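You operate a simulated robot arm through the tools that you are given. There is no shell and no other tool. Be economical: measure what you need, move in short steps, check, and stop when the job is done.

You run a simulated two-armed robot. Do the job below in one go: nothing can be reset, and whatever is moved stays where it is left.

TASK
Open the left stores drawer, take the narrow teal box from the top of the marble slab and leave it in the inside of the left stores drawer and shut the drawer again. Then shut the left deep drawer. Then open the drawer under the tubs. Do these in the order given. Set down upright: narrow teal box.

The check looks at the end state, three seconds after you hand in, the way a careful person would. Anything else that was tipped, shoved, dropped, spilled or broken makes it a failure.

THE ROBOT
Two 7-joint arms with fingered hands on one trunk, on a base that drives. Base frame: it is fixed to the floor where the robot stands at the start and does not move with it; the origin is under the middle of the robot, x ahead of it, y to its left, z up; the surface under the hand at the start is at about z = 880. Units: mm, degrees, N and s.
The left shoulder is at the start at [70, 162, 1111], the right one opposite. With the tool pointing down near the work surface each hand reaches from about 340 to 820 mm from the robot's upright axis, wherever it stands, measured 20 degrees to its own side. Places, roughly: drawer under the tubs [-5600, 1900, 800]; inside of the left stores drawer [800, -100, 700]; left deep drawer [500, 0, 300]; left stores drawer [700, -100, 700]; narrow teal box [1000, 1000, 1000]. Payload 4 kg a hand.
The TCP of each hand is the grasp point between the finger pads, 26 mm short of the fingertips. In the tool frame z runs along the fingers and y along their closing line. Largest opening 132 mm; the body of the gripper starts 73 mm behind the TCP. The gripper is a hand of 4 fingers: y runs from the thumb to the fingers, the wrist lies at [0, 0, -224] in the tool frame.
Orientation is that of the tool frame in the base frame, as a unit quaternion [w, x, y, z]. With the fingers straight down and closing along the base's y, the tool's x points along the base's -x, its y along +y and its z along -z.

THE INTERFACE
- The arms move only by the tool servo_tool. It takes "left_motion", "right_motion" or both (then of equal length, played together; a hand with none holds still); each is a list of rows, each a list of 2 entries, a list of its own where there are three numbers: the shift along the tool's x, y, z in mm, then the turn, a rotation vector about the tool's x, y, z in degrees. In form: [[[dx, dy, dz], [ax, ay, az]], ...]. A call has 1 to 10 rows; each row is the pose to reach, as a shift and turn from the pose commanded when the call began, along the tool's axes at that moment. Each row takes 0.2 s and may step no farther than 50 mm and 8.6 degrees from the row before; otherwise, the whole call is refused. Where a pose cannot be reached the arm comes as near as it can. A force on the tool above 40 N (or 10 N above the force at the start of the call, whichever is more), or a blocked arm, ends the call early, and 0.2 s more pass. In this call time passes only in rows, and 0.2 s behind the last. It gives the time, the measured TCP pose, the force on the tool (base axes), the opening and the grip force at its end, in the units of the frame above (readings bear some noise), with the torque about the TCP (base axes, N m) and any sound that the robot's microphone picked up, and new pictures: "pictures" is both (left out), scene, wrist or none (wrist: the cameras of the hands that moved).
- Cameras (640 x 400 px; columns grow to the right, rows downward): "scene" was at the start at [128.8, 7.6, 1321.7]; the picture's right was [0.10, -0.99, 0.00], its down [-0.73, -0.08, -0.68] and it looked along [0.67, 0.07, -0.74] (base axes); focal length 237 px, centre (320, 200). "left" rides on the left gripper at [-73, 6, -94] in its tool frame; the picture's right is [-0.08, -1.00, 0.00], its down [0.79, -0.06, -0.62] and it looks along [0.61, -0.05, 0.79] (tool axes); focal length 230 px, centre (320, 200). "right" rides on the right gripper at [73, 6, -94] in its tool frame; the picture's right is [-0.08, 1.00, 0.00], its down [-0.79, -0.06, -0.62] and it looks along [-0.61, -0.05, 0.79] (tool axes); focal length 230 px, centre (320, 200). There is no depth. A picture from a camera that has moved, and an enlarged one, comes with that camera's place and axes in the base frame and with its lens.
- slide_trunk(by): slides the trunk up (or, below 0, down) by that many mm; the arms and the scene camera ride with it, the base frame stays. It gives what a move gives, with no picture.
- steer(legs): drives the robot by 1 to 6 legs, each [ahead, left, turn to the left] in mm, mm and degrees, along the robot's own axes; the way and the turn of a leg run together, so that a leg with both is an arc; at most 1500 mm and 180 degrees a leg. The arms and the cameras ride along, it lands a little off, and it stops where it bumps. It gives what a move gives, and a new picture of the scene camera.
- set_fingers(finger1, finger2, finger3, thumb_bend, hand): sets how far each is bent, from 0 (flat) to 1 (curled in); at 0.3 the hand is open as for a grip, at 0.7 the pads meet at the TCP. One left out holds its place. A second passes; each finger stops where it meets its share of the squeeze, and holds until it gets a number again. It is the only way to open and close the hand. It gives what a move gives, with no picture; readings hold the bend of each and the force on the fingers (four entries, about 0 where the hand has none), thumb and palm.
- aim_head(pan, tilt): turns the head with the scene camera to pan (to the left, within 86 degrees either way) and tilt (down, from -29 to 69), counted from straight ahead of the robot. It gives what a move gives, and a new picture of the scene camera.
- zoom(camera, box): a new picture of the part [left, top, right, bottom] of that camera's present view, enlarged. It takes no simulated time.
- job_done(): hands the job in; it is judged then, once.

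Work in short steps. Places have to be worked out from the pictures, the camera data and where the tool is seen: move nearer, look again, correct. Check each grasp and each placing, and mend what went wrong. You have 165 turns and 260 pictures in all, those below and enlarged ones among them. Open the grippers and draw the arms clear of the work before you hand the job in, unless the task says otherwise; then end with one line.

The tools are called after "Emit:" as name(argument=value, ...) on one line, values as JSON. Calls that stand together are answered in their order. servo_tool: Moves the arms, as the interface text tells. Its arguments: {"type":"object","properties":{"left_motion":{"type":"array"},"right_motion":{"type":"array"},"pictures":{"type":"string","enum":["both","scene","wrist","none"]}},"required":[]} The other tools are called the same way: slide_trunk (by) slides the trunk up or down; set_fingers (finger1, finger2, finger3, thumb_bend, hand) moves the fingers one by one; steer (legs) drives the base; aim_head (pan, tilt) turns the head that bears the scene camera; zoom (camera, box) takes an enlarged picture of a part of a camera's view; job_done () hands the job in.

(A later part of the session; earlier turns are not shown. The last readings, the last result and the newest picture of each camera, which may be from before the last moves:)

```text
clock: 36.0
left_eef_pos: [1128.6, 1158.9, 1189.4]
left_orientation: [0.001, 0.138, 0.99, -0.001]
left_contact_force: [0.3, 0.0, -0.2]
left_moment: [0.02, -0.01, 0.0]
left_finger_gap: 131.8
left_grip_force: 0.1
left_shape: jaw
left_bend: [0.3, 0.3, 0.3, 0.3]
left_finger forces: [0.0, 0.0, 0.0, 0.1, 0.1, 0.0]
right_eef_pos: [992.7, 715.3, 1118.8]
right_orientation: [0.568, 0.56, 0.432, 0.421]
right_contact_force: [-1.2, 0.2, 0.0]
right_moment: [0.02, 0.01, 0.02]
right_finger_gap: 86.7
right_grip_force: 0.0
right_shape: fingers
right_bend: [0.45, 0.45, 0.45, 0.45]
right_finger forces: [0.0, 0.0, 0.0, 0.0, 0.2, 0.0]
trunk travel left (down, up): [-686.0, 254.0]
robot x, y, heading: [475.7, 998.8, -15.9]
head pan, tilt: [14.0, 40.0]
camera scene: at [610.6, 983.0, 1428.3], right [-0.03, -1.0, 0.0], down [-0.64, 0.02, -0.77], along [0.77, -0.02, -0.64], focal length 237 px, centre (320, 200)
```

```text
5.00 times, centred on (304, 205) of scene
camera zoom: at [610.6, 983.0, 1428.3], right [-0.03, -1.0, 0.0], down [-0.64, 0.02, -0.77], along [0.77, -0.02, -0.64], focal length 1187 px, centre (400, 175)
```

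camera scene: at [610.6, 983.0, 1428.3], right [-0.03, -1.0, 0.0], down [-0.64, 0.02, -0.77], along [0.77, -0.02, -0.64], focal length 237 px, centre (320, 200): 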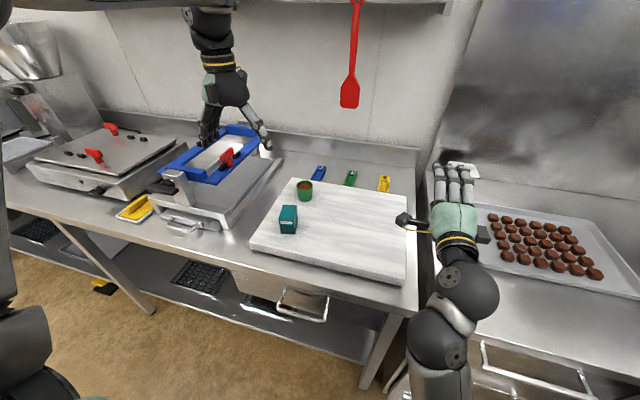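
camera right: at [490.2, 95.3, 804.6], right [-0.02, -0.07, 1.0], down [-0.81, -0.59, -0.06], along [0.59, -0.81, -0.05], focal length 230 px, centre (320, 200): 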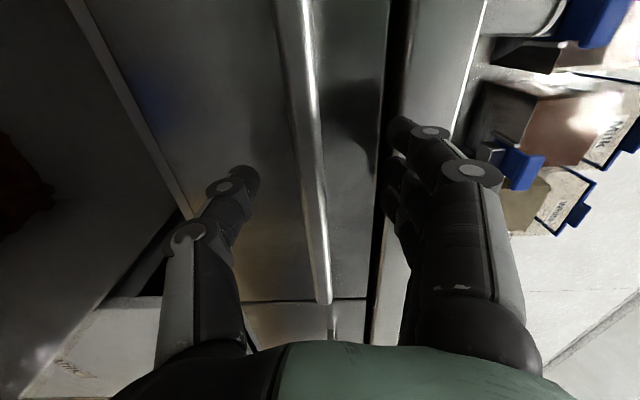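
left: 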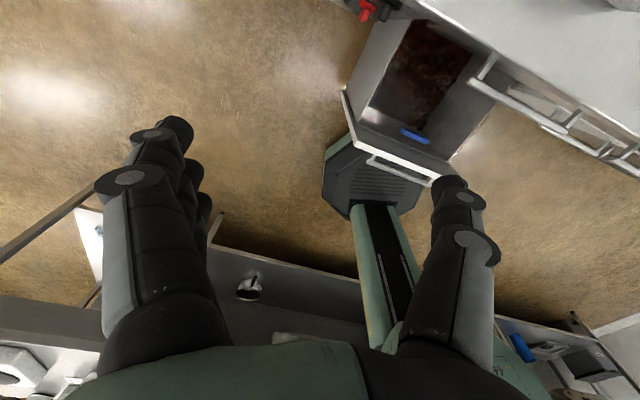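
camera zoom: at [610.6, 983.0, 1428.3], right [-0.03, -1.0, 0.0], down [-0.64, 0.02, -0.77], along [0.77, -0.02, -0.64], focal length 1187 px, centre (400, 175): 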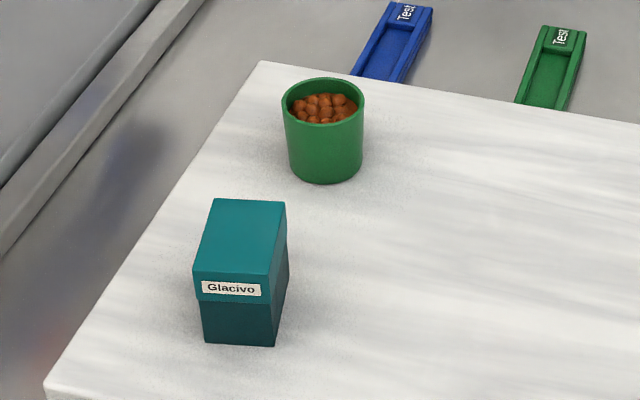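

Box: about 41 wide × 58 long × 66 tall, centre (1099, 1058), long axis −6° from base x, so the hand needs +10° yaw about vertical. I'll move the left hand over it and stop above (TCP z≈1060).

Emit:
servo_tool(left_motion=[[[0, -26, 0], [0, 0, -5]], [[0, -53, 20], [0, 0, -10]], [[0, -80, 50], [0, 0, -10]], [[1, -106, 80], [0, 0, -10]], [[1, -106, 105], [0, 0, -10]], [[1, -106, 129], [0, 0, -10]]], pictures="both")

```text
clock: 37.4
left_eef_pos: [1099.6, 1056.9, 1058.5]
left_orientation: [0.001, 0.051, 0.999, 0.0]
left_contact_force: [-1.1, -0.2, 0.0]
left_moment: [-0.01, 0.0, -0.01]
left_finger_gap: 132.0
left_grip_force: 0.1
left_shape: jaw
left_bend: [0.3, 0.3, 0.3, 0.3]
left_finger forces: [0.0, 0.0, 0.0, 0.0, 0.0, 0.0]
right_eef_pos: [993.9, 714.6, 1117.5]
right_orientation: [0.568, 0.56, 0.433, 0.42]
right_contact_force: [0.2, -1.0, -0.4]
right_moment: [-0.01, -0.05, -0.03]
right_finger_gap: 86.7
right_grip_force: 0.1
right_shape: fingers
right_bend: [0.45, 0.45, 0.45, 0.45]
right_finger forces: [0.0, 0.0, 0.0, 0.0, 0.1, 0.0]
trunk travel left (down, up): [-686.0, 254.0]
robot x, y, heading: [477.3, 1001.0, -15.7]
head pan, tilt: [14.0, 40.0]
camera scene: at [611.7, 983.0, 1428.2], right [-0.03, -1.0, 0.0], down [-0.64, 0.02, -0.77], along [0.77, -0.02, -0.64], focal length 237 px, centre (320, 200)
camera left: at [1172.4, 1055.3, 1152.0], right [-0.03, -1.0, 0.0], down [-0.79, 0.02, 0.62], along [-0.62, 0.02, -0.79], focal length 230 px, centre (320, 200)
```

scene: 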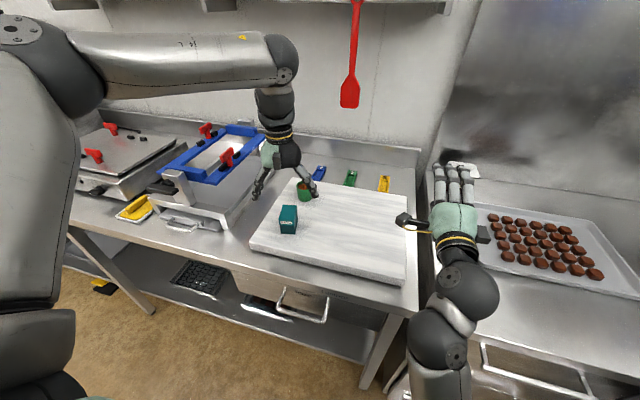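
left: 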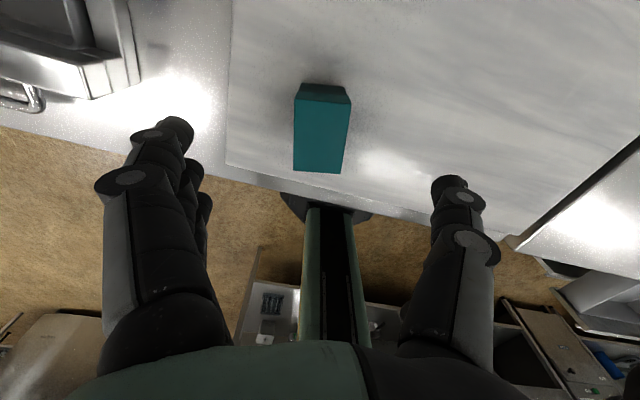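

Re-measured box centre (1100, 1058), yaw matches. Descending 108 mm to TCP z≈950.

Emit:
servo_tool(left_motion=[[[0, 0, 30], [0, 0, 0]], [[0, 0, 60], [0, 0, 0]], [[0, 0, 85], [0, 0, 0]], [[0, 0, 100], [0, 0, 0]], [[0, 0, 108], [0, 0, 0]]], pictures="wrist")

Emit:
zoom(camera="scene", box=[220, 140, 380, 240])

```text
clock: 38.6
left_eef_pos: [1099.3, 1057.2, 950.9]
left_orientation: [0.001, 0.051, 0.999, 0.001]
left_contact_force: [0.9, 0.8, 0.2]
left_moment: [0.0, 0.0, 0.01]
left_finger_gap: 132.0
left_grip_force: 0.1
left_shape: jaw
left_bend: [0.3, 0.3, 0.3, 0.3]
left_finger forces: [0.0, 0.0, 0.1, 0.0, 0.1, 0.0]
right_eef_pos: [992.7, 715.3, 1118.5]
right_orientation: [0.568, 0.56, 0.433, 0.42]
right_contact_force: [-0.4, -0.1, -0.5]
right_moment: [-0.02, 0.0, 0.01]
right_finger_gap: 86.6
right_grip_force: 0.1
right_shape: fingers
right_bend: [0.45, 0.45, 0.45, 0.45]
right_finger forces: [0.0, 0.0, 0.1, 0.0, 0.0, 0.0]
trunk travel left (down, up): [-686.0, 254.0]
robot x, y, heading: [479.6, 999.7, -15.7]
head pan, tilt: [14.0, 40.0]
camera left: at [1172.8, 1055.4, 1043.9], right [-0.03, -1.0, 0.0], down [-0.79, 0.02, 0.62], along [-0.62, 0.02, -0.79], focal length 230 px, centre (320, 200)
```

left: 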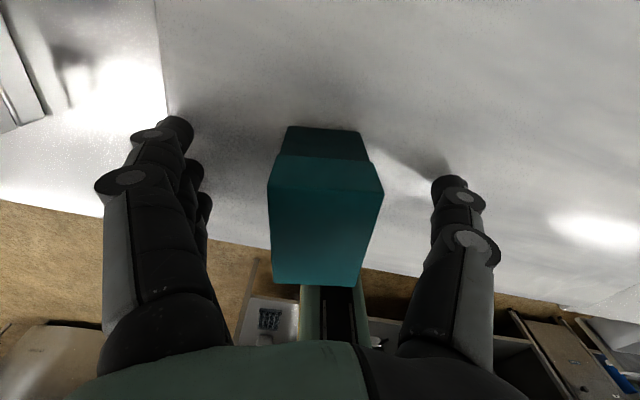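

```text
4.00 times, centred on (300, 190) of scene
camera zoom: at [610.9, 982.9, 1428.3], right [-0.03, -1.0, 0.0], down [-0.64, 0.02, -0.77], along [0.77, -0.02, -0.64], focal length 950 px, centre (400, 240)
```

zoom: 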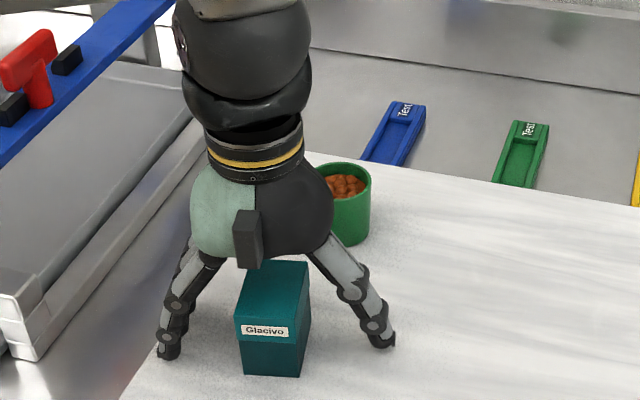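

Box is centred between thumb and fingers. Closing.

Emit:
set_fingers(hand="left", finger1=0.75, finger2=0.75, finger3=0.75, thumb_bend=0.75)

Emit:
servo_tool(left_motion=[[[0, 0, -10], [0, 0, 0]], [[0, 0, -25], [0, 0, 0]]], pictures="both")

```text
clock: 39.6
left_eef_pos: [1098.8, 1057.1, 951.7]
left_orientation: [0.0, 0.051, 0.999, 0.0]
left_contact_force: [-0.8, 1.5, 4.7]
left_moment: [0.0, 0.09, -0.03]
left_finger_gap: 43.3
left_grip_force: 28.2
left_shape: fingers
left_bend: [0.62, 0.62, 0.61, 0.63]
left_finger forces: [8.5, 8.7, 10.7, 0.1, 27.7, 0.1]
right_eef_pos: [993.6, 714.8, 1119.1]
right_orientation: [0.568, 0.559, 0.433, 0.42]
right_contact_force: [0.0, -0.5, -0.6]
right_moment: [0.05, 0.01, 0.0]
right_finger_gap: 86.7
right_grip_force: 0.0
right_shape: fingers
right_bend: [0.45, 0.45, 0.45, 0.45]
right_finger forces: [0.0, 0.0, 0.1, 0.0, 0.0, 0.0]
trunk travel left (down, up): [-686.0, 254.0]
robot x, y, heading: [478.5, 999.3, -15.6]
head pan, tilt: [14.0, 40.0]
```

```text
clock: 40.2
left_eef_pos: [1099.8, 1057.4, 977.8]
left_orientation: [0.001, 0.052, 0.999, 0.0]
left_contact_force: [0.2, -0.8, -0.3]
left_moment: [0.0, 0.01, -0.02]
left_finger_gap: 43.2
left_grip_force: 25.3
left_shape: fingers
left_bend: [0.62, 0.62, 0.61, 0.63]
left_finger forces: [8.4, 8.4, 8.6, 0.0, 25.5, 0.0]
right_eef_pos: [993.0, 713.9, 1117.6]
right_orientation: [0.568, 0.56, 0.433, 0.42]
right_contact_force: [0.3, -0.1, 0.4]
right_moment: [0.02, 0.05, 0.01]
right_finger_gap: 86.8
right_grip_force: 0.1
right_shape: fingers
right_bend: [0.45, 0.45, 0.45, 0.45]
right_finger forces: [0.1, 0.0, 0.1, 0.0, 0.1, 0.0]
trunk travel left (down, up): [-686.0, 254.0]
robot x, y, heading: [474.5, 997.1, -15.7]
head pan, tilt: [14.0, 40.0]
camera scene: at [610.1, 982.7, 1428.3], right [-0.03, -1.0, 0.0], down [-0.64, 0.02, -0.77], along [0.77, -0.02, -0.64], focal length 237 px, centre (320, 200)
camera left: at [1171.9, 1054.7, 1070.1], right [-0.03, -1.0, 0.0], down [-0.79, 0.02, 0.61], along [-0.61, 0.02, -0.79], focal length 230 px, centre (320, 200)
```

scene: 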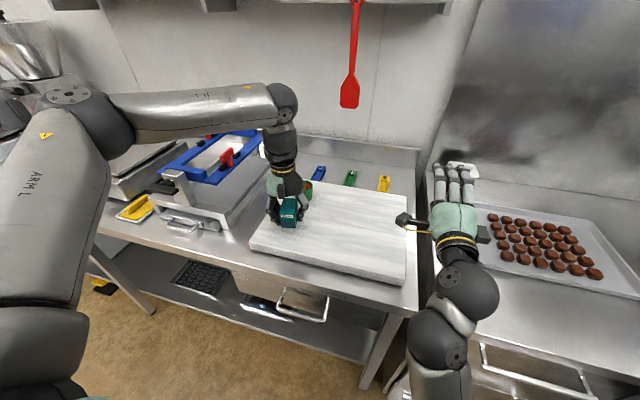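
left: 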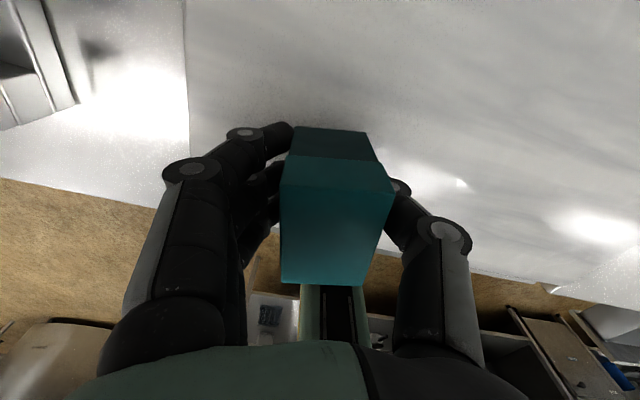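

Box is lifted and held firmly (25 N). Raising it 60 mm more, then backing off the table, checking the aisle to the right.

Emit:
servo_tool(left_motion=[[[0, 0, -25], [0, 0, 0]], [[0, 0, -60], [0, 0, 0]]], pictures="none")

Emit:
steer(legs=[[-345, 0, 0]])

Emit:
aim_head(pan=-60, tilt=40)

```text
clock: 40.8
left_eef_pos: [1098.9, 1056.3, 1039.2]
left_orientation: [0.002, 0.051, 0.999, 0.002]
left_contact_force: [0.6, -0.2, -1.3]
left_moment: [0.0, 0.0, 0.01]
left_finger_gap: 43.3
left_grip_force: 25.0
left_shape: fingers
left_bend: [0.62, 0.62, 0.61, 0.63]
left_finger forces: [8.5, 8.4, 8.7, 0.1, 25.4, 0.0]
right_eef_pos: [991.9, 713.8, 1119.1]
right_orientation: [0.568, 0.56, 0.433, 0.42]
right_contact_force: [-0.3, 0.0, 0.1]
right_moment: [-0.04, 0.0, 0.01]
right_finger_gap: 86.8
right_grip_force: 0.1
right_shape: fingers
right_bend: [0.45, 0.45, 0.45, 0.45]
right_finger forces: [0.0, 0.0, 0.1, 0.0, 0.1, 0.0]
trunk travel left (down, up): [-686.0, 254.0]
robot x, y, heading: [473.6, 998.4, -15.6]
head pan, tilt: [14.0, 40.0]
```

```text
clock: 43.0
left_eef_pos: [768.2, 1149.3, 1036.3]
left_orientation: [0.001, 0.052, 0.999, 0.0]
left_contact_force: [0.2, 0.4, -0.6]
left_moment: [0.0, -0.02, 0.0]
left_finger_gap: 42.9
left_grip_force: 25.0
left_shape: fingers
left_bend: [0.62, 0.62, 0.61, 0.63]
left_finger forces: [8.4, 8.4, 8.6, 0.1, 25.3, 0.0]
right_eef_pos: [663.2, 809.3, 1118.1]
right_orientation: [0.568, 0.56, 0.433, 0.42]
right_contact_force: [-0.3, -0.1, -0.2]
right_moment: [-0.04, 0.03, 0.02]
right_finger_gap: 86.7
right_grip_force: 0.1
right_shape: fingers
right_bend: [0.45, 0.45, 0.45, 0.45]
right_finger forces: [0.0, 0.1, 0.0, 0.1, 0.0, 0.1]
trunk travel left (down, up): [-686.0, 254.0]
robot x, y, heading: [145.7, 1093.2, -15.5]
head pan, tilt: [14.0, 40.0]
camera scene: at [281.0, 1076.3, 1428.2], right [-0.03, -1.0, 0.0], down [-0.64, 0.02, -0.77], along [0.77, -0.02, -0.64], focal length 237 px, centre (320, 200)
```

scene: 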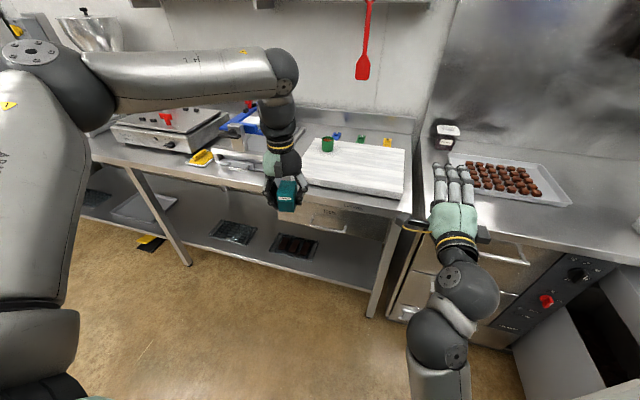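

```text
clock: 44.5
left_eef_pos: [769.7, 1151.0, 1037.2]
left_orientation: [0.001, 0.051, 0.999, -0.001]
left_contact_force: [0.3, 0.4, -1.8]
left_moment: [0.02, -0.01, 0.0]
left_finger_gap: 43.1
left_grip_force: 25.8
left_shape: fingers
left_bend: [0.62, 0.62, 0.61, 0.63]
left_finger forces: [8.4, 8.5, 8.6, 0.0, 25.4, 0.0]
right_eef_pos: [662.8, 807.8, 1117.8]
right_orientation: [0.568, 0.56, 0.433, 0.42]
right_contact_force: [0.5, -0.4, -0.1]
right_moment: [0.02, 0.02, -0.02]
right_finger_gap: 86.6
right_grip_force: 0.1
right_shape: fingers
right_bend: [0.45, 0.45, 0.45, 0.45]
right_finger forces: [0.1, 0.0, 0.0, 0.0, 0.1, 0.0]
trunk travel left (down, up): [-686.0, 254.0]
robot x, y, heading: [144.3, 1093.9, -15.9]
head pan, tilt: [-60.0, 40.0]
camera scene: at [217.0, 996.4, 1428.3], right [-0.97, -0.25, 0.0], down [-0.16, 0.62, -0.77], along [0.19, -0.74, -0.64], focal length 237 px, centre (320, 200)
```

scene: 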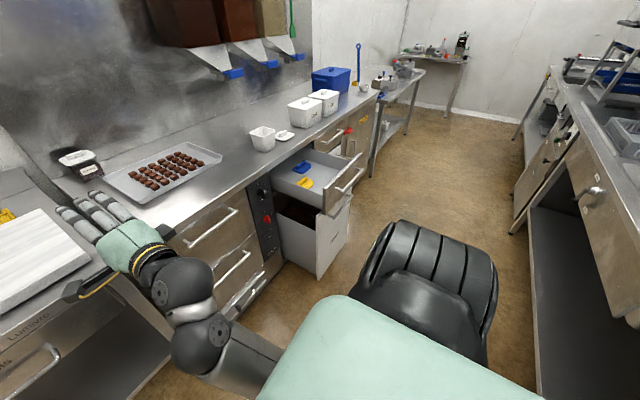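

The aisle is free to the right. Driving right ~1235 mm to bring the left hand over the free front-right part of the open drawer.

Emit:
steer(legs=[[0, -1000, 0], [0, -235, 0]])

Emit:
aim_head(pan=10, tilt=48)

Emit:
zoom(camera="left", box=[0, 0, 640, 400])

```text
clock: 51.0
left_eef_pos: [430.6, -34.5, 1036.5]
left_orientation: [0.0, 0.053, 0.999, 0.0]
left_contact_force: [-0.3, -0.3, -1.0]
left_moment: [0.01, 0.01, 0.0]
left_finger_gap: 43.1
left_grip_force: 25.3
left_shape: fingers
left_bend: [0.62, 0.62, 0.61, 0.63]
left_finger forces: [8.5, 8.5, 8.7, 0.0, 25.4, 0.0]
right_eef_pos: [323.6, -378.1, 1118.9]
right_orientation: [0.569, 0.561, 0.432, 0.418]
right_contact_force: [1.3, -0.3, -0.2]
right_moment: [0.0, 0.04, -0.01]
right_finger_gap: 86.7
right_grip_force: 0.1
right_shape: fingers
right_bend: [0.45, 0.45, 0.45, 0.45]
right_finger forces: [0.1, 0.0, 0.0, 0.1, 0.0, 0.0]
trunk travel left (down, up): [-686.0, 254.0]
robot x, y, heading: [-190.8, -91.1, -16.4]
head pan, tilt: [-60.0, 40.0]
camera scene: at [-122.4, -186.1, 1428.3], right [-0.97, -0.24, 0.0], down [-0.16, 0.62, -0.77], along [0.18, -0.74, -0.64], focal length 237 px, centre (320, 200)
```

scene: 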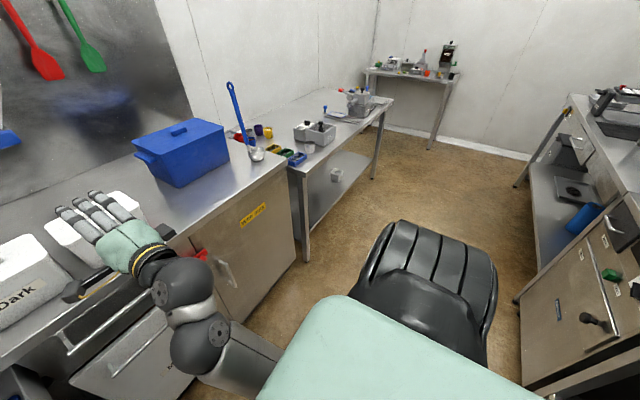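

```text
clock: 52.4
left_eef_pos: [431.2, -35.6, 1036.7]
left_orientation: [0.0, 0.054, 0.999, 0.001]
left_contact_force: [-0.9, -0.1, -0.6]
left_moment: [0.01, -0.02, 0.01]
left_finger_gap: 43.2
left_grip_force: 25.7
left_shape: fingers
left_bend: [0.62, 0.62, 0.61, 0.63]
left_finger forces: [8.3, 8.4, 8.5, 0.0, 25.4, 0.0]
right_eef_pos: [323.6, -376.8, 1118.4]
right_orientation: [0.569, 0.561, 0.431, 0.419]
right_contact_force: [-0.6, 0.0, -0.3]
right_moment: [0.01, 0.01, 0.01]
right_finger_gap: 86.8
right_grip_force: 0.0
right_shape: fingers
right_bend: [0.45, 0.45, 0.45, 0.45]
right_finger forces: [0.0, 0.0, 0.1, 0.1, 0.0, 0.2]
trunk travel left (down, up): [-686.0, 254.0]
robot x, y, heading: [-191.2, -92.4, -16.0]
head pan, tilt: [10.0, 48.0]
camera scene: at [-64.6, -112.1, 1416.8], right [-0.11, -0.99, 0.0], down [-0.74, 0.08, -0.67], along [0.67, -0.07, -0.74], focal length 237 px, centre (320, 200)
```

scene: 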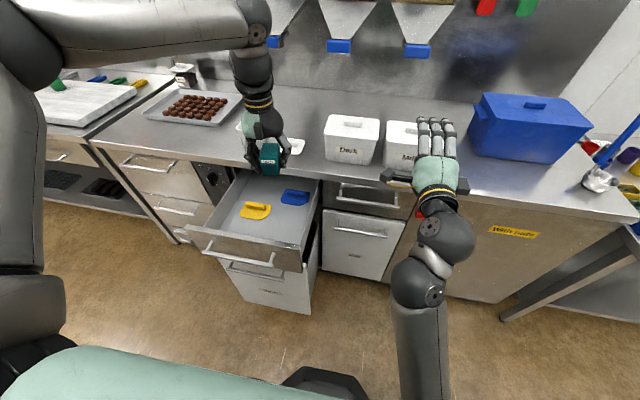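

```text
1.00 times, centred on (320, 200) of left (not enlarged: the box is as wide or as high as the picture)
camera zoom: at [503.6, -37.8, 1130.1], right [-0.03, -1.0, 0.0], down [-0.79, 0.02, 0.62], along [-0.61, 0.02, -0.79], focal length 230 px, centre (320, 200)
```

zoom: 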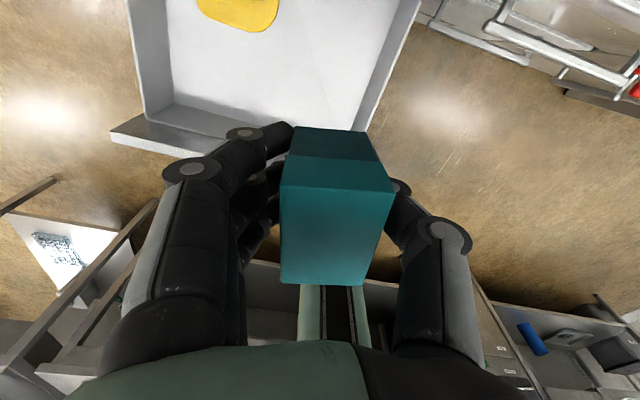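

The hand is over the drawer's free front-right area (N≈424, E≈85); I estimate the drawer floor at z≈710, so the box should touch down at TCP z≈745. Descending to 775 first.

Emit:
servo_tool(left_motion=[[[0, 0, 35], [0, 0, 0]], [[0, 0, 70], [0, 0, 0]], [[0, 0, 105], [0, 0, 0]], [[0, 0, 140], [0, 0, 0]], [[0, 0, 175], [0, 0, 0]], [[0, 0, 210], [0, 0, 0]], [[0, 0, 240], [0, 0, 0]], [[0, 0, 262], [0, 0, 0]]], pictures="both")

```text
clock: 54.2
left_eef_pos: [432.0, -35.4, 774.5]
left_orientation: [0.0, 0.054, 0.999, -0.001]
left_contact_force: [0.6, -0.4, 1.1]
left_moment: [-0.01, -0.02, 0.0]
left_finger_gap: 42.9
left_grip_force: 25.3
left_shape: fingers
left_bend: [0.62, 0.62, 0.61, 0.63]
left_finger forces: [8.3, 8.3, 8.5, 0.0, 25.1, 0.1]
right_eef_pos: [324.2, -377.1, 1117.2]
right_orientation: [0.569, 0.561, 0.432, 0.419]
right_contact_force: [0.2, -0.2, -0.6]
right_moment: [-0.03, -0.01, 0.03]
right_finger_gap: 86.8
right_grip_force: 0.1
right_shape: fingers
right_bend: [0.45, 0.45, 0.45, 0.45]
right_finger forces: [0.1, 0.0, 0.1, 0.0, 0.0, 0.0]
trunk travel left (down, up): [-686.0, 254.0]
robot x, y, heading: [-191.5, -87.6, -16.0]
head pan, tilt: [10.0, 48.0]
camera scene: at [-64.3, -112.2, 1416.8], right [-0.11, -0.99, 0.0], down [-0.74, 0.08, -0.67], along [0.67, -0.07, -0.74], focal length 237 px, centre (320, 200)
camera left: at [504.4, -38.1, 868.3], right [-0.03, -1.0, 0.0], down [-0.79, 0.02, 0.61], along [-0.61, 0.02, -0.79], focal length 230 px, centre (320, 200)
```

scene: 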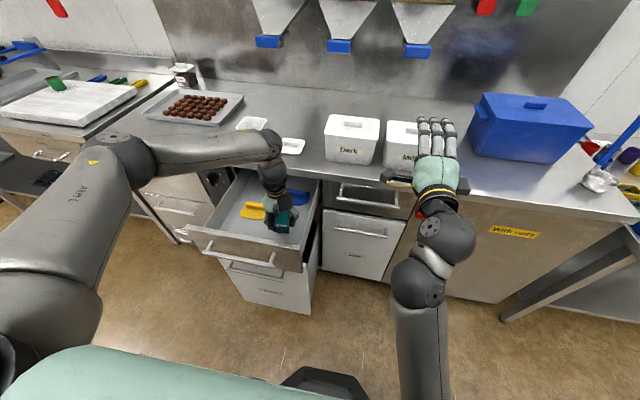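
left: 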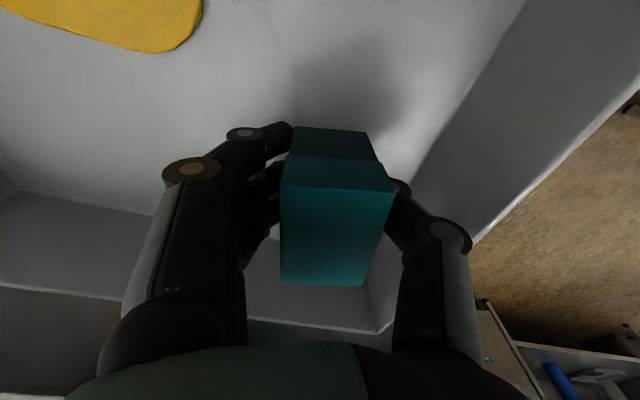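

Clear on all sides; the right wall is ~77 mm from the box centre, so I'll open only partly later. Creeping down until contact.

Emit:
servo_tool(left_motion=[[[0, 0, 10], [0, 0, 0]], [[0, 0, 16], [0, 0, 0]], [[0, 0, 20], [0, 0, 0]], [[0, 0, 23], [0, 0, 0]], [[0, 0, 26], [0, 0, 0]], [[0, 0, 28], [0, 0, 0]]], pictures="wrist")

```text
clock: 55.6
left_eef_pos: [432.1, -35.9, 748.0]
left_orientation: [0.001, 0.053, 0.999, 0.0]
left_contact_force: [0.2, -0.9, -0.2]
left_moment: [-0.02, 0.02, 0.01]
left_finger_gap: 43.3
left_grip_force: 25.4
left_shape: fingers
left_bend: [0.62, 0.62, 0.61, 0.63]
left_finger forces: [8.3, 8.3, 8.5, 0.0, 25.1, 0.1]
right_eef_pos: [322.5, -377.2, 1118.8]
right_orientation: [0.568, 0.561, 0.432, 0.419]
right_contact_force: [-0.2, 0.7, -0.9]
right_moment: [0.0, 0.01, 0.02]
right_finger_gap: 86.6
right_grip_force: 0.0
right_shape: fingers
right_bend: [0.45, 0.45, 0.45, 0.45]
right_finger forces: [0.0, 0.1, 0.0, 0.0, 0.0, 0.0]
trunk travel left (down, up): [-686.0, 254.0]
robot x, y, heading: [-191.4, -91.2, -16.2]
head pan, tilt: [10.0, 48.0]
camera left: at [504.3, -37.7, 840.0], right [-0.03, -1.0, 0.0], down [-0.79, 0.02, 0.62], along [-0.61, 0.02, -0.79], focal length 230 px, centre (320, 200)
```

left: 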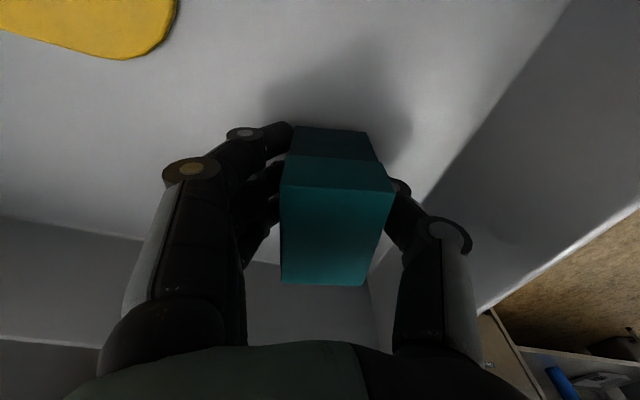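

No contact yet. Continuing to creep down in small steps.

Emit:
servo_tool(left_motion=[[[0, 0, 3], [0, 0, 0]], [[0, 0, 6], [0, 0, 0]], [[0, 0, 9], [0, 0, 0]], [[0, 0, 12], [0, 0, 0]], [[0, 0, 15], [0, 0, 0]], [[0, 0, 18], [0, 0, 0]], [[0, 0, 21], [0, 0, 0]]], pictures="wrist")

```text
clock: 56.9
left_eef_pos: [436.5, -37.1, 738.3]
left_orientation: [0.007, 0.052, 0.999, -0.002]
left_contact_force: [-0.7, 1.9, 24.8]
left_moment: [0.35, 0.31, -0.12]
left_finger_gap: 42.7
left_grip_force: 37.9
left_shape: fingers
left_bend: [0.62, 0.63, 0.64, 0.64]
left_finger forces: [9.3, 14.2, 20.6, 0.0, 31.5, 0.0]
right_eef_pos: [322.1, -376.9, 1119.8]
right_orientation: [0.568, 0.561, 0.432, 0.419]
right_contact_force: [0.3, -0.3, -1.1]
right_moment: [-0.02, -0.04, 0.01]
right_finger_gap: 86.7
right_grip_force: 0.0
right_shape: fingers
right_bend: [0.45, 0.45, 0.45, 0.45]
right_finger forces: [0.0, 0.1, 0.0, 0.0, 0.0, 0.1]
trunk travel left (down, up): [-686.0, 254.0]
robot x, y, heading: [-188.3, -91.3, -15.9]
head pan, tilt: [10.0, 48.0]
stopped in row 6 (left hand): the force on the tool passed its limit at 43 N (the readings are from after the stop); the commanded pose is now the measured one
camera left: at [507.5, -38.6, 833.0], right [-0.03, -1.0, 0.0], down [-0.8, 0.02, 0.61], along [-0.61, 0.01, -0.8], focal length 230 px, centre (320, 200)
```

left: 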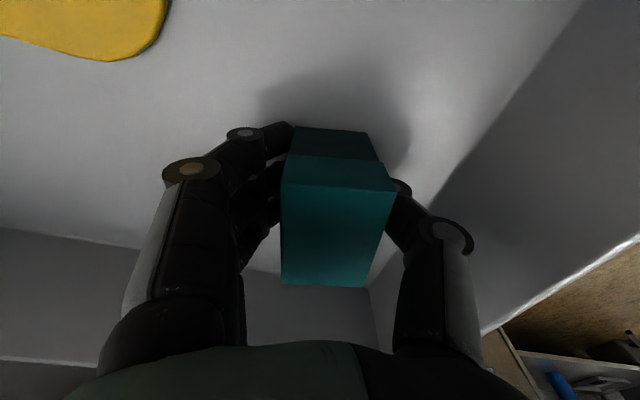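

Touched down (TCP z≈738). Relieving the push slightly, then opening partway.

Emit:
servo_tool(left_motion=[[[0, 0, -2], [0, 0, 0]]], pictures="none")

Emit:
set_fingers(hand="left", finger1=0.52, finger2=0.52, finger3=0.52, thumb_bend=0.52)

Emit:
zoom(camera="left", box=[0, 0, 640, 400])

```text
clock: 57.3
left_eef_pos: [433.4, -36.4, 739.9]
left_orientation: [0.006, 0.053, 0.999, -0.002]
left_contact_force: [2.0, 0.1, 16.4]
left_moment: [0.05, 0.11, -0.04]
left_finger_gap: 43.0
left_grip_force: 34.5
left_shape: fingers
left_bend: [0.62, 0.63, 0.64, 0.64]
left_finger forces: [9.3, 12.5, 15.1, 0.0, 32.1, 0.1]
right_eef_pos: [321.5, -376.4, 1120.0]
right_orientation: [0.569, 0.56, 0.431, 0.42]
right_contact_force: [-0.6, -0.9, 0.0]
right_moment: [-0.01, 0.01, -0.01]
right_finger_gap: 86.8
right_grip_force: 0.1
right_shape: fingers
right_bend: [0.45, 0.45, 0.45, 0.45]
right_finger forces: [0.0, 0.0, 0.0, 0.0, 0.1, 0.0]
trunk travel left (down, up): [-686.0, 254.0]
robot x, y, heading: [-187.4, -90.9, -15.7]
head pan, tilt: [10.0, 48.0]
```

```text
clock: 58.3
left_eef_pos: [433.8, -37.4, 741.3]
left_orientation: [0.007, 0.052, 0.999, -0.001]
left_contact_force: [2.1, -0.7, 32.6]
left_moment: [-0.47, 0.23, 0.18]
left_finger_gap: 58.9
left_grip_force: 16.6
left_shape: fingers
left_bend: [0.52, 0.54, 0.57, 0.54]
left_finger forces: [0.8, 3.9, 6.2, 0.0, 21.8, 0.1]
right_eef_pos: [319.7, -377.5, 1120.5]
right_orientation: [0.569, 0.561, 0.431, 0.42]
right_contact_force: [0.0, 0.1, 0.7]
right_moment: [0.04, 0.02, -0.03]
right_finger_gap: 86.7
right_grip_force: 0.0
right_shape: fingers
right_bend: [0.45, 0.45, 0.45, 0.45]
right_finger forces: [0.0, 0.0, 0.0, 0.0, 0.0, 0.0]
trunk travel left (down, up): [-686.0, 254.0]
robot x, y, heading: [-186.5, -89.1, -15.9]
head pan, tilt: [10.0, 48.0]
```

```text
1.00 times, centred on (320, 200) of left (not enlarged: the box is as wide or as high as the picture)
camera zoom: at [505.0, -38.9, 834.9], right [-0.03, -1.0, 0.0], down [-0.8, 0.02, 0.61], along [-0.61, 0.01, -0.8], focal length 230 px, centre (320, 200)
```

zoom: 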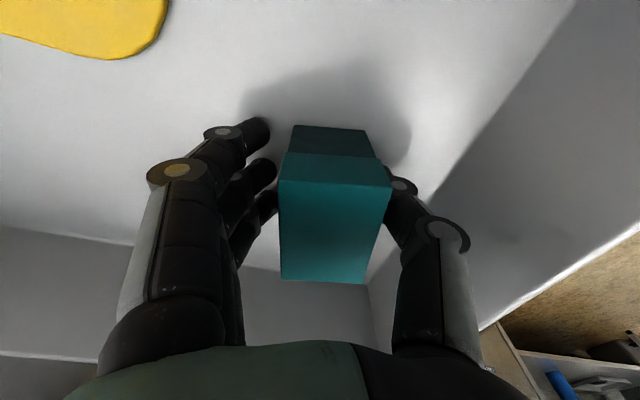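

Opening pressed the fingertips onto the floor (33 N up). Raising the hand a few mm to relieve it.

Emit:
servo_tool(left_motion=[[[0, 0, -4], [0, 0, 0]], [[0, 0, -8], [0, 0, 0]]], pictures="wrist")

Emit:
zoom(camera="scene", box=[180, 140, 340, 240])

```text
clock: 58.9
left_eef_pos: [433.5, -35.2, 743.0]
left_orientation: [0.002, 0.053, 0.999, 0.0]
left_contact_force: [-0.1, -1.0, -0.3]
left_moment: [0.04, 0.03, 0.0]
left_finger_gap: 63.4
left_grip_force: 0.0
left_shape: fingers
left_bend: [0.52, 0.52, 0.52, 0.52]
left_finger forces: [0.1, 0.0, 0.0, 0.0, 0.0, 0.0]
right_eef_pos: [322.6, -376.2, 1118.7]
right_orientation: [0.569, 0.561, 0.432, 0.419]
right_contact_force: [0.3, 0.5, -0.3]
right_moment: [0.0, 0.01, 0.03]
right_finger_gap: 86.8
right_grip_force: 0.0
right_shape: fingers
right_bend: [0.45, 0.45, 0.45, 0.45]
right_finger forces: [0.0, 0.0, 0.0, 0.0, 0.0, 0.1]
trunk travel left (down, up): [-686.0, 254.0]
robot x, y, heading: [-189.4, -90.1, -16.2]
head pan, tilt: [10.0, 48.0]
camera left: at [505.1, -37.5, 836.0], right [-0.03, -1.0, 0.0], down [-0.79, 0.02, 0.61], along [-0.61, 0.02, -0.79], focal length 230 px, centre (320, 200)
```

left: 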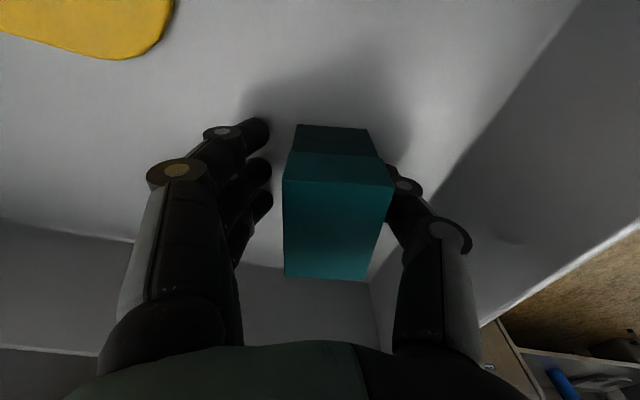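

```text
4.00 times, centred on (260, 190) of scene
camera zoom: at [-64.4, -112.0, 1416.2], right [-0.1, -0.99, 0.0], down [-0.74, 0.08, -0.67], along [0.67, -0.07, -0.74], focal length 950 px, centre (560, 240)
```

zoom: 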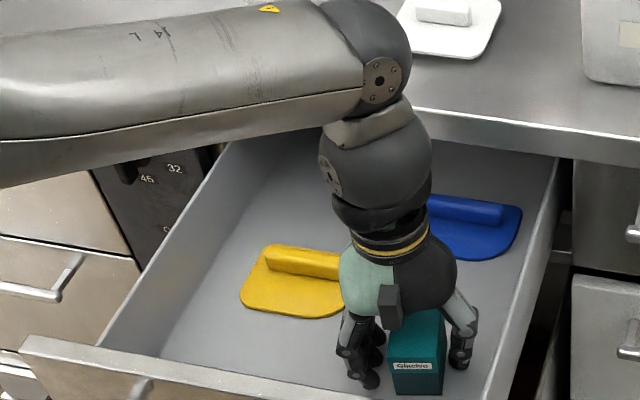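

Box stands upright on the floor; the thumb is nearer it than the fingers. Shifting the hand 9 mm toward the thumb side to centre, then rising straight.

Emit:
servo_tool(left_motion=[[[0, -9, -3], [0, 0, 0]], [[0, -9, -15], [0, 0, 0]], [[0, -9, -35], [0, 0, 0]], [[0, -9, -60], [0, 0, 0]]], pictures="wrist")

```text
clock: 59.9
left_eef_pos: [431.6, -44.5, 805.9]
left_orientation: [0.004, 0.053, 0.999, -0.001]
left_contact_force: [-0.2, 0.3, 0.1]
left_moment: [-0.01, 0.0, 0.01]
left_finger_gap: 63.5
left_grip_force: 0.1
left_shape: fingers
left_bend: [0.52, 0.52, 0.52, 0.52]
left_finger forces: [0.0, 0.0, 0.0, 0.0, 0.0, 0.0]
right_eef_pos: [322.4, -378.4, 1117.8]
right_orientation: [0.569, 0.561, 0.432, 0.419]
right_contact_force: [-0.5, -0.4, 0.1]
right_moment: [0.01, 0.03, 0.0]
right_finger_gap: 86.6
right_grip_force: 0.1
right_shape: fingers
right_bend: [0.45, 0.45, 0.45, 0.45]
right_finger forces: [0.0, 0.1, 0.0, 0.1, 0.0, 0.1]
trunk travel left (down, up): [-686.0, 254.0]
robot x, y, heading: [-191.5, -89.9, -16.1]
head pan, tilt: [10.0, 48.0]
camera left: at [504.2, -47.4, 899.9], right [-0.03, -1.0, 0.0], down [-0.79, 0.02, 0.61], along [-0.61, 0.02, -0.79], focal length 230 px, centre (320, 200)
```

left: 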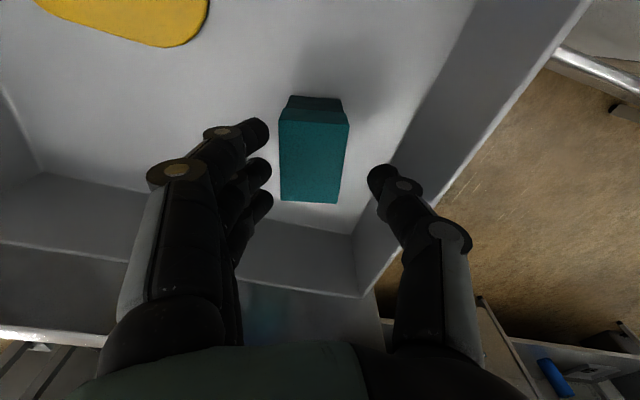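

Box released and upright. Raising the left hand clear of the drawer.

Emit:
servo_tool(left_motion=[[[0, 0, -40], [0, 0, 0]], [[0, 0, -80], [0, 0, 0]], [[0, 0, -120], [0, 0, 0]], [[0, 0, -160], [0, 0, 0]], [[0, 0, -200], [0, 0, 0]], [[0, 0, -240], [0, 0, 0]]], pictures="scene")

Emit:
zoom(camera="scene", box=[180, 140, 340, 240])

```text
clock: 61.3
left_eef_pos: [430.9, -43.2, 1047.0]
left_orientation: [0.004, 0.053, 0.999, 0.0]
left_contact_force: [-0.6, -0.9, 0.0]
left_moment: [0.03, 0.0, -0.01]
left_finger_gap: 63.2
left_grip_force: 0.1
left_shape: fingers
left_bend: [0.52, 0.52, 0.52, 0.52]
left_finger forces: [0.1, 0.0, 0.0, 0.0, 0.0, 0.1]
right_eef_pos: [321.6, -376.7, 1120.2]
right_orientation: [0.569, 0.56, 0.432, 0.419]
right_contact_force: [0.1, -0.6, 0.4]
right_moment: [0.02, 0.01, -0.01]
right_finger_gap: 86.8
right_grip_force: 0.0
right_shape: fingers
right_bend: [0.45, 0.45, 0.45, 0.45]
right_finger forces: [0.1, 0.0, 0.0, 0.0, 0.0, 0.0]
trunk travel left (down, up): [-686.0, 254.0]
robot x, y, heading: [-190.8, -89.8, -16.2]
head pan, tilt: [10.0, 48.0]
camera scene: at [-66.4, -112.6, 1416.9], right [-0.11, -0.99, 0.0], down [-0.74, 0.08, -0.67], along [0.67, -0.07, -0.74], focal length 237 px, centre (320, 200)
```

scene: 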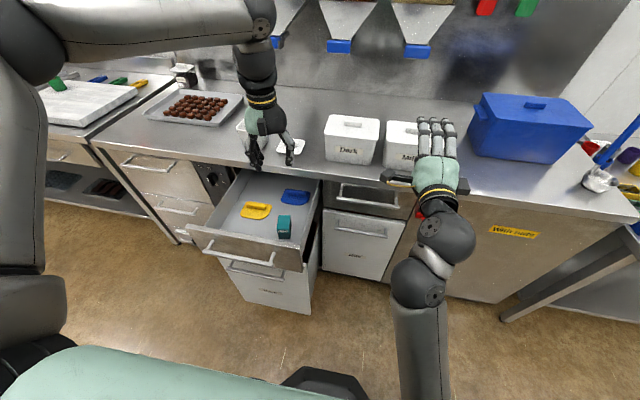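

```text
4.00 times, centred on (260, 190) of scene
camera zoom: at [-66.4, -112.6, 1416.9], right [-0.11, -0.99, 0.0], down [-0.74, 0.08, -0.67], along [0.67, -0.07, -0.74], focal length 950 px, centre (560, 240)
```

zoom: 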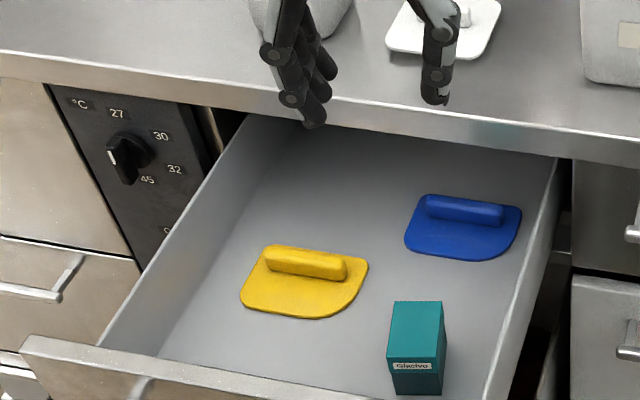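

The box stands upright on the drawer floor, other items untouched. Now backing off and shifting left so the right hand lines up with the drawer's middle.

Emit:
steer(legs=[[-215, 0, 0], [0, 430, 0]])

Emit:
set_fingers(hand="right", finger1=0.8, finger2=0.8, finger3=0.8, thumb_bend=0.7)

Emit:
servo_tool(right_motion=[[[0, -35, 0], [0, 0, 0]], [[0, -70, 0], [0, 0, 0]], [[0, -105, 0], [0, 0, 0]], [[0, -140, 0], [0, 0, 0]], [[0, -175, 0], [0, 0, 0]], [[0, -205, 0], [0, 0, 0]], [[0, -235, 0], [0, 0, 0]]], pictures="none")

Emit:
slide_trunk(by=-135)

Emit:
aim_head(pan=0, tilt=48)

Emit:
zoom(camera="right", box=[0, 0, 640, 400])

```text
clock: 65.2
left_eef_pos: [344.0, 427.4, 1045.4]
left_orientation: [0.004, 0.054, 0.999, -0.001]
left_contact_force: [-0.5, 0.2, -0.2]
left_moment: [0.02, 0.0, -0.02]
left_finger_gap: 63.3
left_grip_force: 0.0
left_shape: fingers
left_bend: [0.52, 0.52, 0.52, 0.52]
left_finger forces: [0.0, 0.0, 0.0, 0.0, 0.0, 0.0]
right_eef_pos: [235.9, 94.5, 1118.3]
right_orientation: [0.57, 0.561, 0.431, 0.418]
right_contact_force: [0.2, 0.1, -0.7]
right_moment: [0.0, 0.01, -0.02]
right_finger_gap: 86.8
right_grip_force: 0.1
right_shape: fingers
right_bend: [0.45, 0.45, 0.45, 0.45]
right_finger forces: [0.0, 0.1, 0.0, 0.1, 0.0, 0.0]
trunk travel left (down, up): [-686.0, 254.0]
robot x, y, heading: [-276.1, 383.7, -15.8]
head pan, tilt: [10.0, 48.0]
camera scene: at [-152.3, 360.2, 1416.8], right [-0.11, -0.99, 0.0], down [-0.74, 0.08, -0.67], along [0.67, -0.07, -0.74], focal length 237 px, centre (320, 200)
```

scene: 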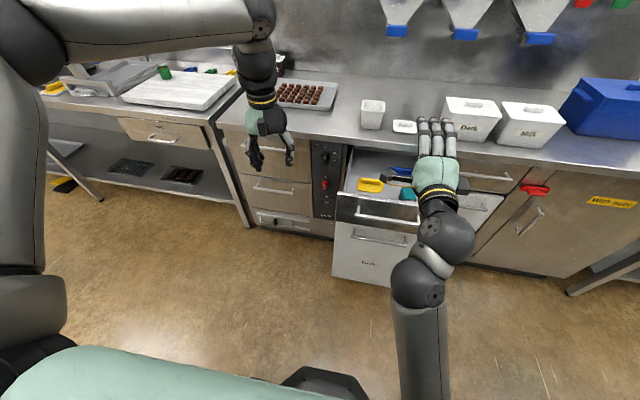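

```text
clock: 66.2
left_eef_pos: [344.2, 428.3, 1044.7]
left_orientation: [0.005, 0.055, 0.999, -0.001]
left_contact_force: [-0.8, 0.2, 0.2]
left_moment: [-0.01, 0.0, -0.01]
left_finger_gap: 63.6
left_grip_force: 0.0
left_shape: fingers
left_bend: [0.52, 0.52, 0.52, 0.52]
left_finger forces: [0.0, 0.1, 0.0, 0.1, 0.0, 0.0]
right_eef_pos: [235.0, 94.8, 1118.6]
right_orientation: [0.57, 0.562, 0.431, 0.418]
right_contact_force: [0.5, -0.4, -0.6]
right_moment: [0.0, -0.02, 0.01]
right_finger_gap: 11.5
right_grip_force: 0.0
right_shape: fingers
right_bend: [0.8, 0.77, 0.8, 0.69]
right_finger forces: [0.0, 0.0, 0.1, 0.0, 0.1, 0.1]
trunk travel left (down, up): [-686.0, 254.0]
robot x, y, heading: [-276.4, 385.2, -16.2]
head pan, tilt: [10.0, 48.0]
```

```text
clock: 67.8
left_eef_pos: [343.8, 428.0, 1045.7]
left_orientation: [0.004, 0.054, 0.999, 0.0]
left_contact_force: [-0.5, 0.4, -0.7]
left_moment: [0.01, 0.01, -0.02]
left_finger_gap: 63.6
left_grip_force: 0.0
left_shape: fingers
left_bend: [0.52, 0.52, 0.52, 0.52]
left_finger forces: [0.1, 0.0, 0.1, 0.0, 0.0, 0.0]
right_eef_pos: [234.4, 91.8, 884.4]
right_orientation: [0.569, 0.561, 0.432, 0.418]
right_contact_force: [0.6, 0.8, -0.3]
right_moment: [0.0, 0.0, -0.01]
right_finger_gap: 11.9
right_grip_force: 0.1
right_shape: fingers
right_bend: [0.8, 0.77, 0.8, 0.69]
right_finger forces: [0.1, 0.1, 0.0, 0.0, 0.1, 0.1]
trunk travel left (down, up): [-686.0, 254.0]
robot x, y, heading: [-280.7, 381.5, -15.8]
head pan, tilt: [10.0, 48.0]
```

```text
clock: 69.4
left_eef_pos: [344.4, 427.3, 910.6]
left_orientation: [0.004, 0.055, 0.999, -0.002]
left_contact_force: [-0.1, -0.1, -0.2]
left_moment: [0.03, 0.0, -0.03]
left_finger_gap: 63.3
left_grip_force: 0.0
left_shape: fingers
left_bend: [0.52, 0.52, 0.52, 0.52]
left_finger forces: [0.0, 0.0, 0.1, 0.0, 0.0, 0.0]
right_eef_pos: [232.5, 91.2, 748.4]
right_orientation: [0.57, 0.561, 0.431, 0.418]
right_contact_force: [0.1, -0.1, 0.2]
right_moment: [0.01, -0.01, 0.01]
right_finger_gap: 12.1
right_grip_force: 0.1
right_shape: fingers
right_bend: [0.8, 0.77, 0.8, 0.69]
right_finger forces: [0.1, 0.0, 0.0, 0.0, 0.0, 0.0]
trunk travel left (down, up): [-551.0, 389.0]
robot x, y, heading: [-276.5, 381.4, -16.1]
head pan, tilt: [10.0, 48.0]
```

```text
clock: 70.1
left_eef_pos: [344.1, 428.3, 910.9]
left_orientation: [0.004, 0.055, 0.999, -0.001]
left_contact_force: [-0.2, 0.0, 0.2]
left_moment: [-0.01, 0.01, -0.02]
left_finger_gap: 63.4
left_grip_force: 0.0
left_shape: fingers
left_bend: [0.52, 0.52, 0.52, 0.52]
left_finger forces: [0.1, 0.0, 0.0, 0.1, 0.1, 0.1]
right_eef_pos: [233.6, 91.2, 747.5]
right_orientation: [0.569, 0.562, 0.431, 0.419]
right_contact_force: [0.3, -0.4, -0.1]
right_moment: [-0.01, 0.03, 0.01]
right_finger_gap: 11.7
right_grip_force: 0.2
right_shape: fingers
right_bend: [0.8, 0.77, 0.8, 0.69]
right_finger forces: [0.0, 0.1, 0.0, 0.0, 0.1, 0.1]
trunk travel left (down, up): [-551.0, 389.0]
robot x, y, heading: [-282.2, 382.4, -16.1]
head pan, tilt: [0.0, 48.0]
camera scene: at [-154.8, 346.9, 1281.8], right [-0.28, -0.96, 0.0], down [-0.71, 0.21, -0.67], along [0.64, -0.19, -0.74], focal length 237 px, centre (320, 200)
```

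scene: 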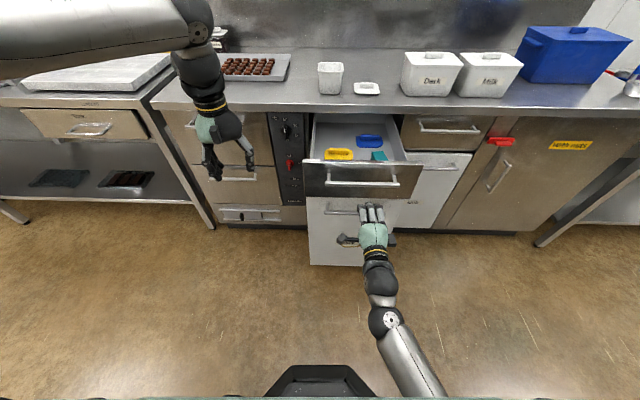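

```text
1.00 times, centred on (320, 200) of right (not enlarged: the box is as wide or as high as the picture)
camera zoom: at [163.7, 186.6, 752.6], right [-0.01, -0.05, 1.0], down [-0.81, -0.58, -0.04], along [0.58, -0.81, -0.04], focal length 230 px, centre (320, 200)
```

zoom: 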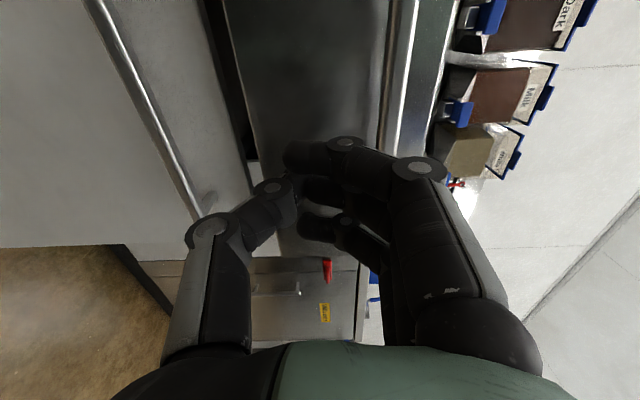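

Right fist is at N≈199, E≈152, z≈747, facing the stores panel below its bar. To push gently with the arm, I'll retract it 130 mm and then drive 180 mm closer.

Emit:
servo_tool(right_motion=[[[0, 0, -30], [0, 0, 0]], [[0, 0, -60], [0, 0, 0]], [[0, 0, -95], [0, 0, 0]], [[0, 0, -130], [0, 0, 0]]], pictures="none")

Emit:
steer(legs=[[175, 0, 0]])

```text
clock: 71.1
left_eef_pos: [343.4, 428.8, 912.0]
left_orientation: [0.004, 0.054, 0.999, -0.001]
left_contact_force: [0.5, -0.2, -1.3]
left_moment: [-0.04, 0.0, -0.02]
left_finger_gap: 63.2
left_grip_force: 0.0
left_shape: fingers
left_bend: [0.52, 0.52, 0.52, 0.52]
left_finger forces: [0.1, 0.0, 0.0, 0.1, 0.1, 0.0]
right_eef_pos: [107.7, 127.8, 748.9]
right_orientation: [0.57, 0.56, 0.431, 0.419]
right_contact_force: [-0.8, 0.2, -0.6]
right_moment: [0.02, -0.02, 0.0]
right_finger_gap: 11.9
right_grip_force: 0.1
right_shape: fingers
right_bend: [0.8, 0.77, 0.8, 0.69]
right_finger forces: [0.0, 0.0, 0.1, 0.0, 0.0, 0.0]
trunk travel left (down, up): [-551.0, 389.0]
robot x, y, heading: [-276.9, 382.0, -16.0]
head pan, tilt: [0.0, 48.0]
```

```text
clock: 72.6
left_eef_pos: [513.7, 377.1, 910.0]
left_orientation: [0.004, 0.054, 0.999, -0.001]
left_contact_force: [0.3, -0.1, 0.8]
left_moment: [0.04, 0.03, -0.01]
left_finger_gap: 63.3
left_grip_force: 0.0
left_shape: fingers
left_bend: [0.52, 0.52, 0.52, 0.52]
left_finger forces: [0.0, 0.0, 0.0, 0.0, 0.1, 0.1]
right_eef_pos: [277.3, 78.5, 748.5]
right_orientation: [0.569, 0.562, 0.431, 0.418]
right_contact_force: [-0.5, 0.4, -0.5]
right_moment: [0.02, -0.01, -0.04]
right_finger_gap: 12.2
right_grip_force: 0.1
right_shape: fingers
right_bend: [0.8, 0.77, 0.8, 0.69]
right_finger forces: [0.1, 0.0, 0.0, 0.0, 0.0, 0.0]
trunk travel left (down, up): [-551.0, 389.0]
robot x, y, heading: [-110.7, 338.2, -16.2]
head pan, tilt: [0.0, 48.0]
camera scene: at [14.2, 297.6, 1281.7], right [-0.28, -0.96, 0.0], down [-0.71, 0.21, -0.67], along [0.64, -0.19, -0.74], focal length 237 px, centre (320, 200)
```

scene: 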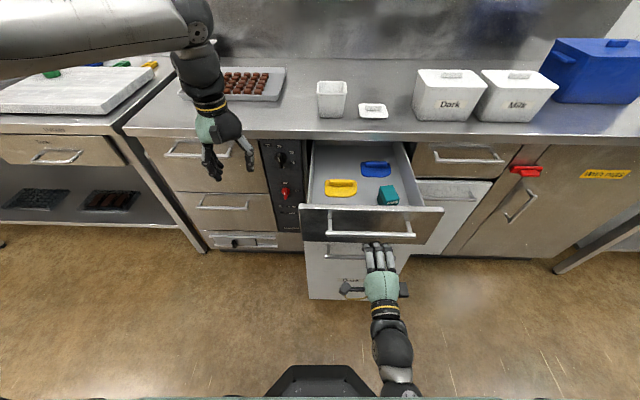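

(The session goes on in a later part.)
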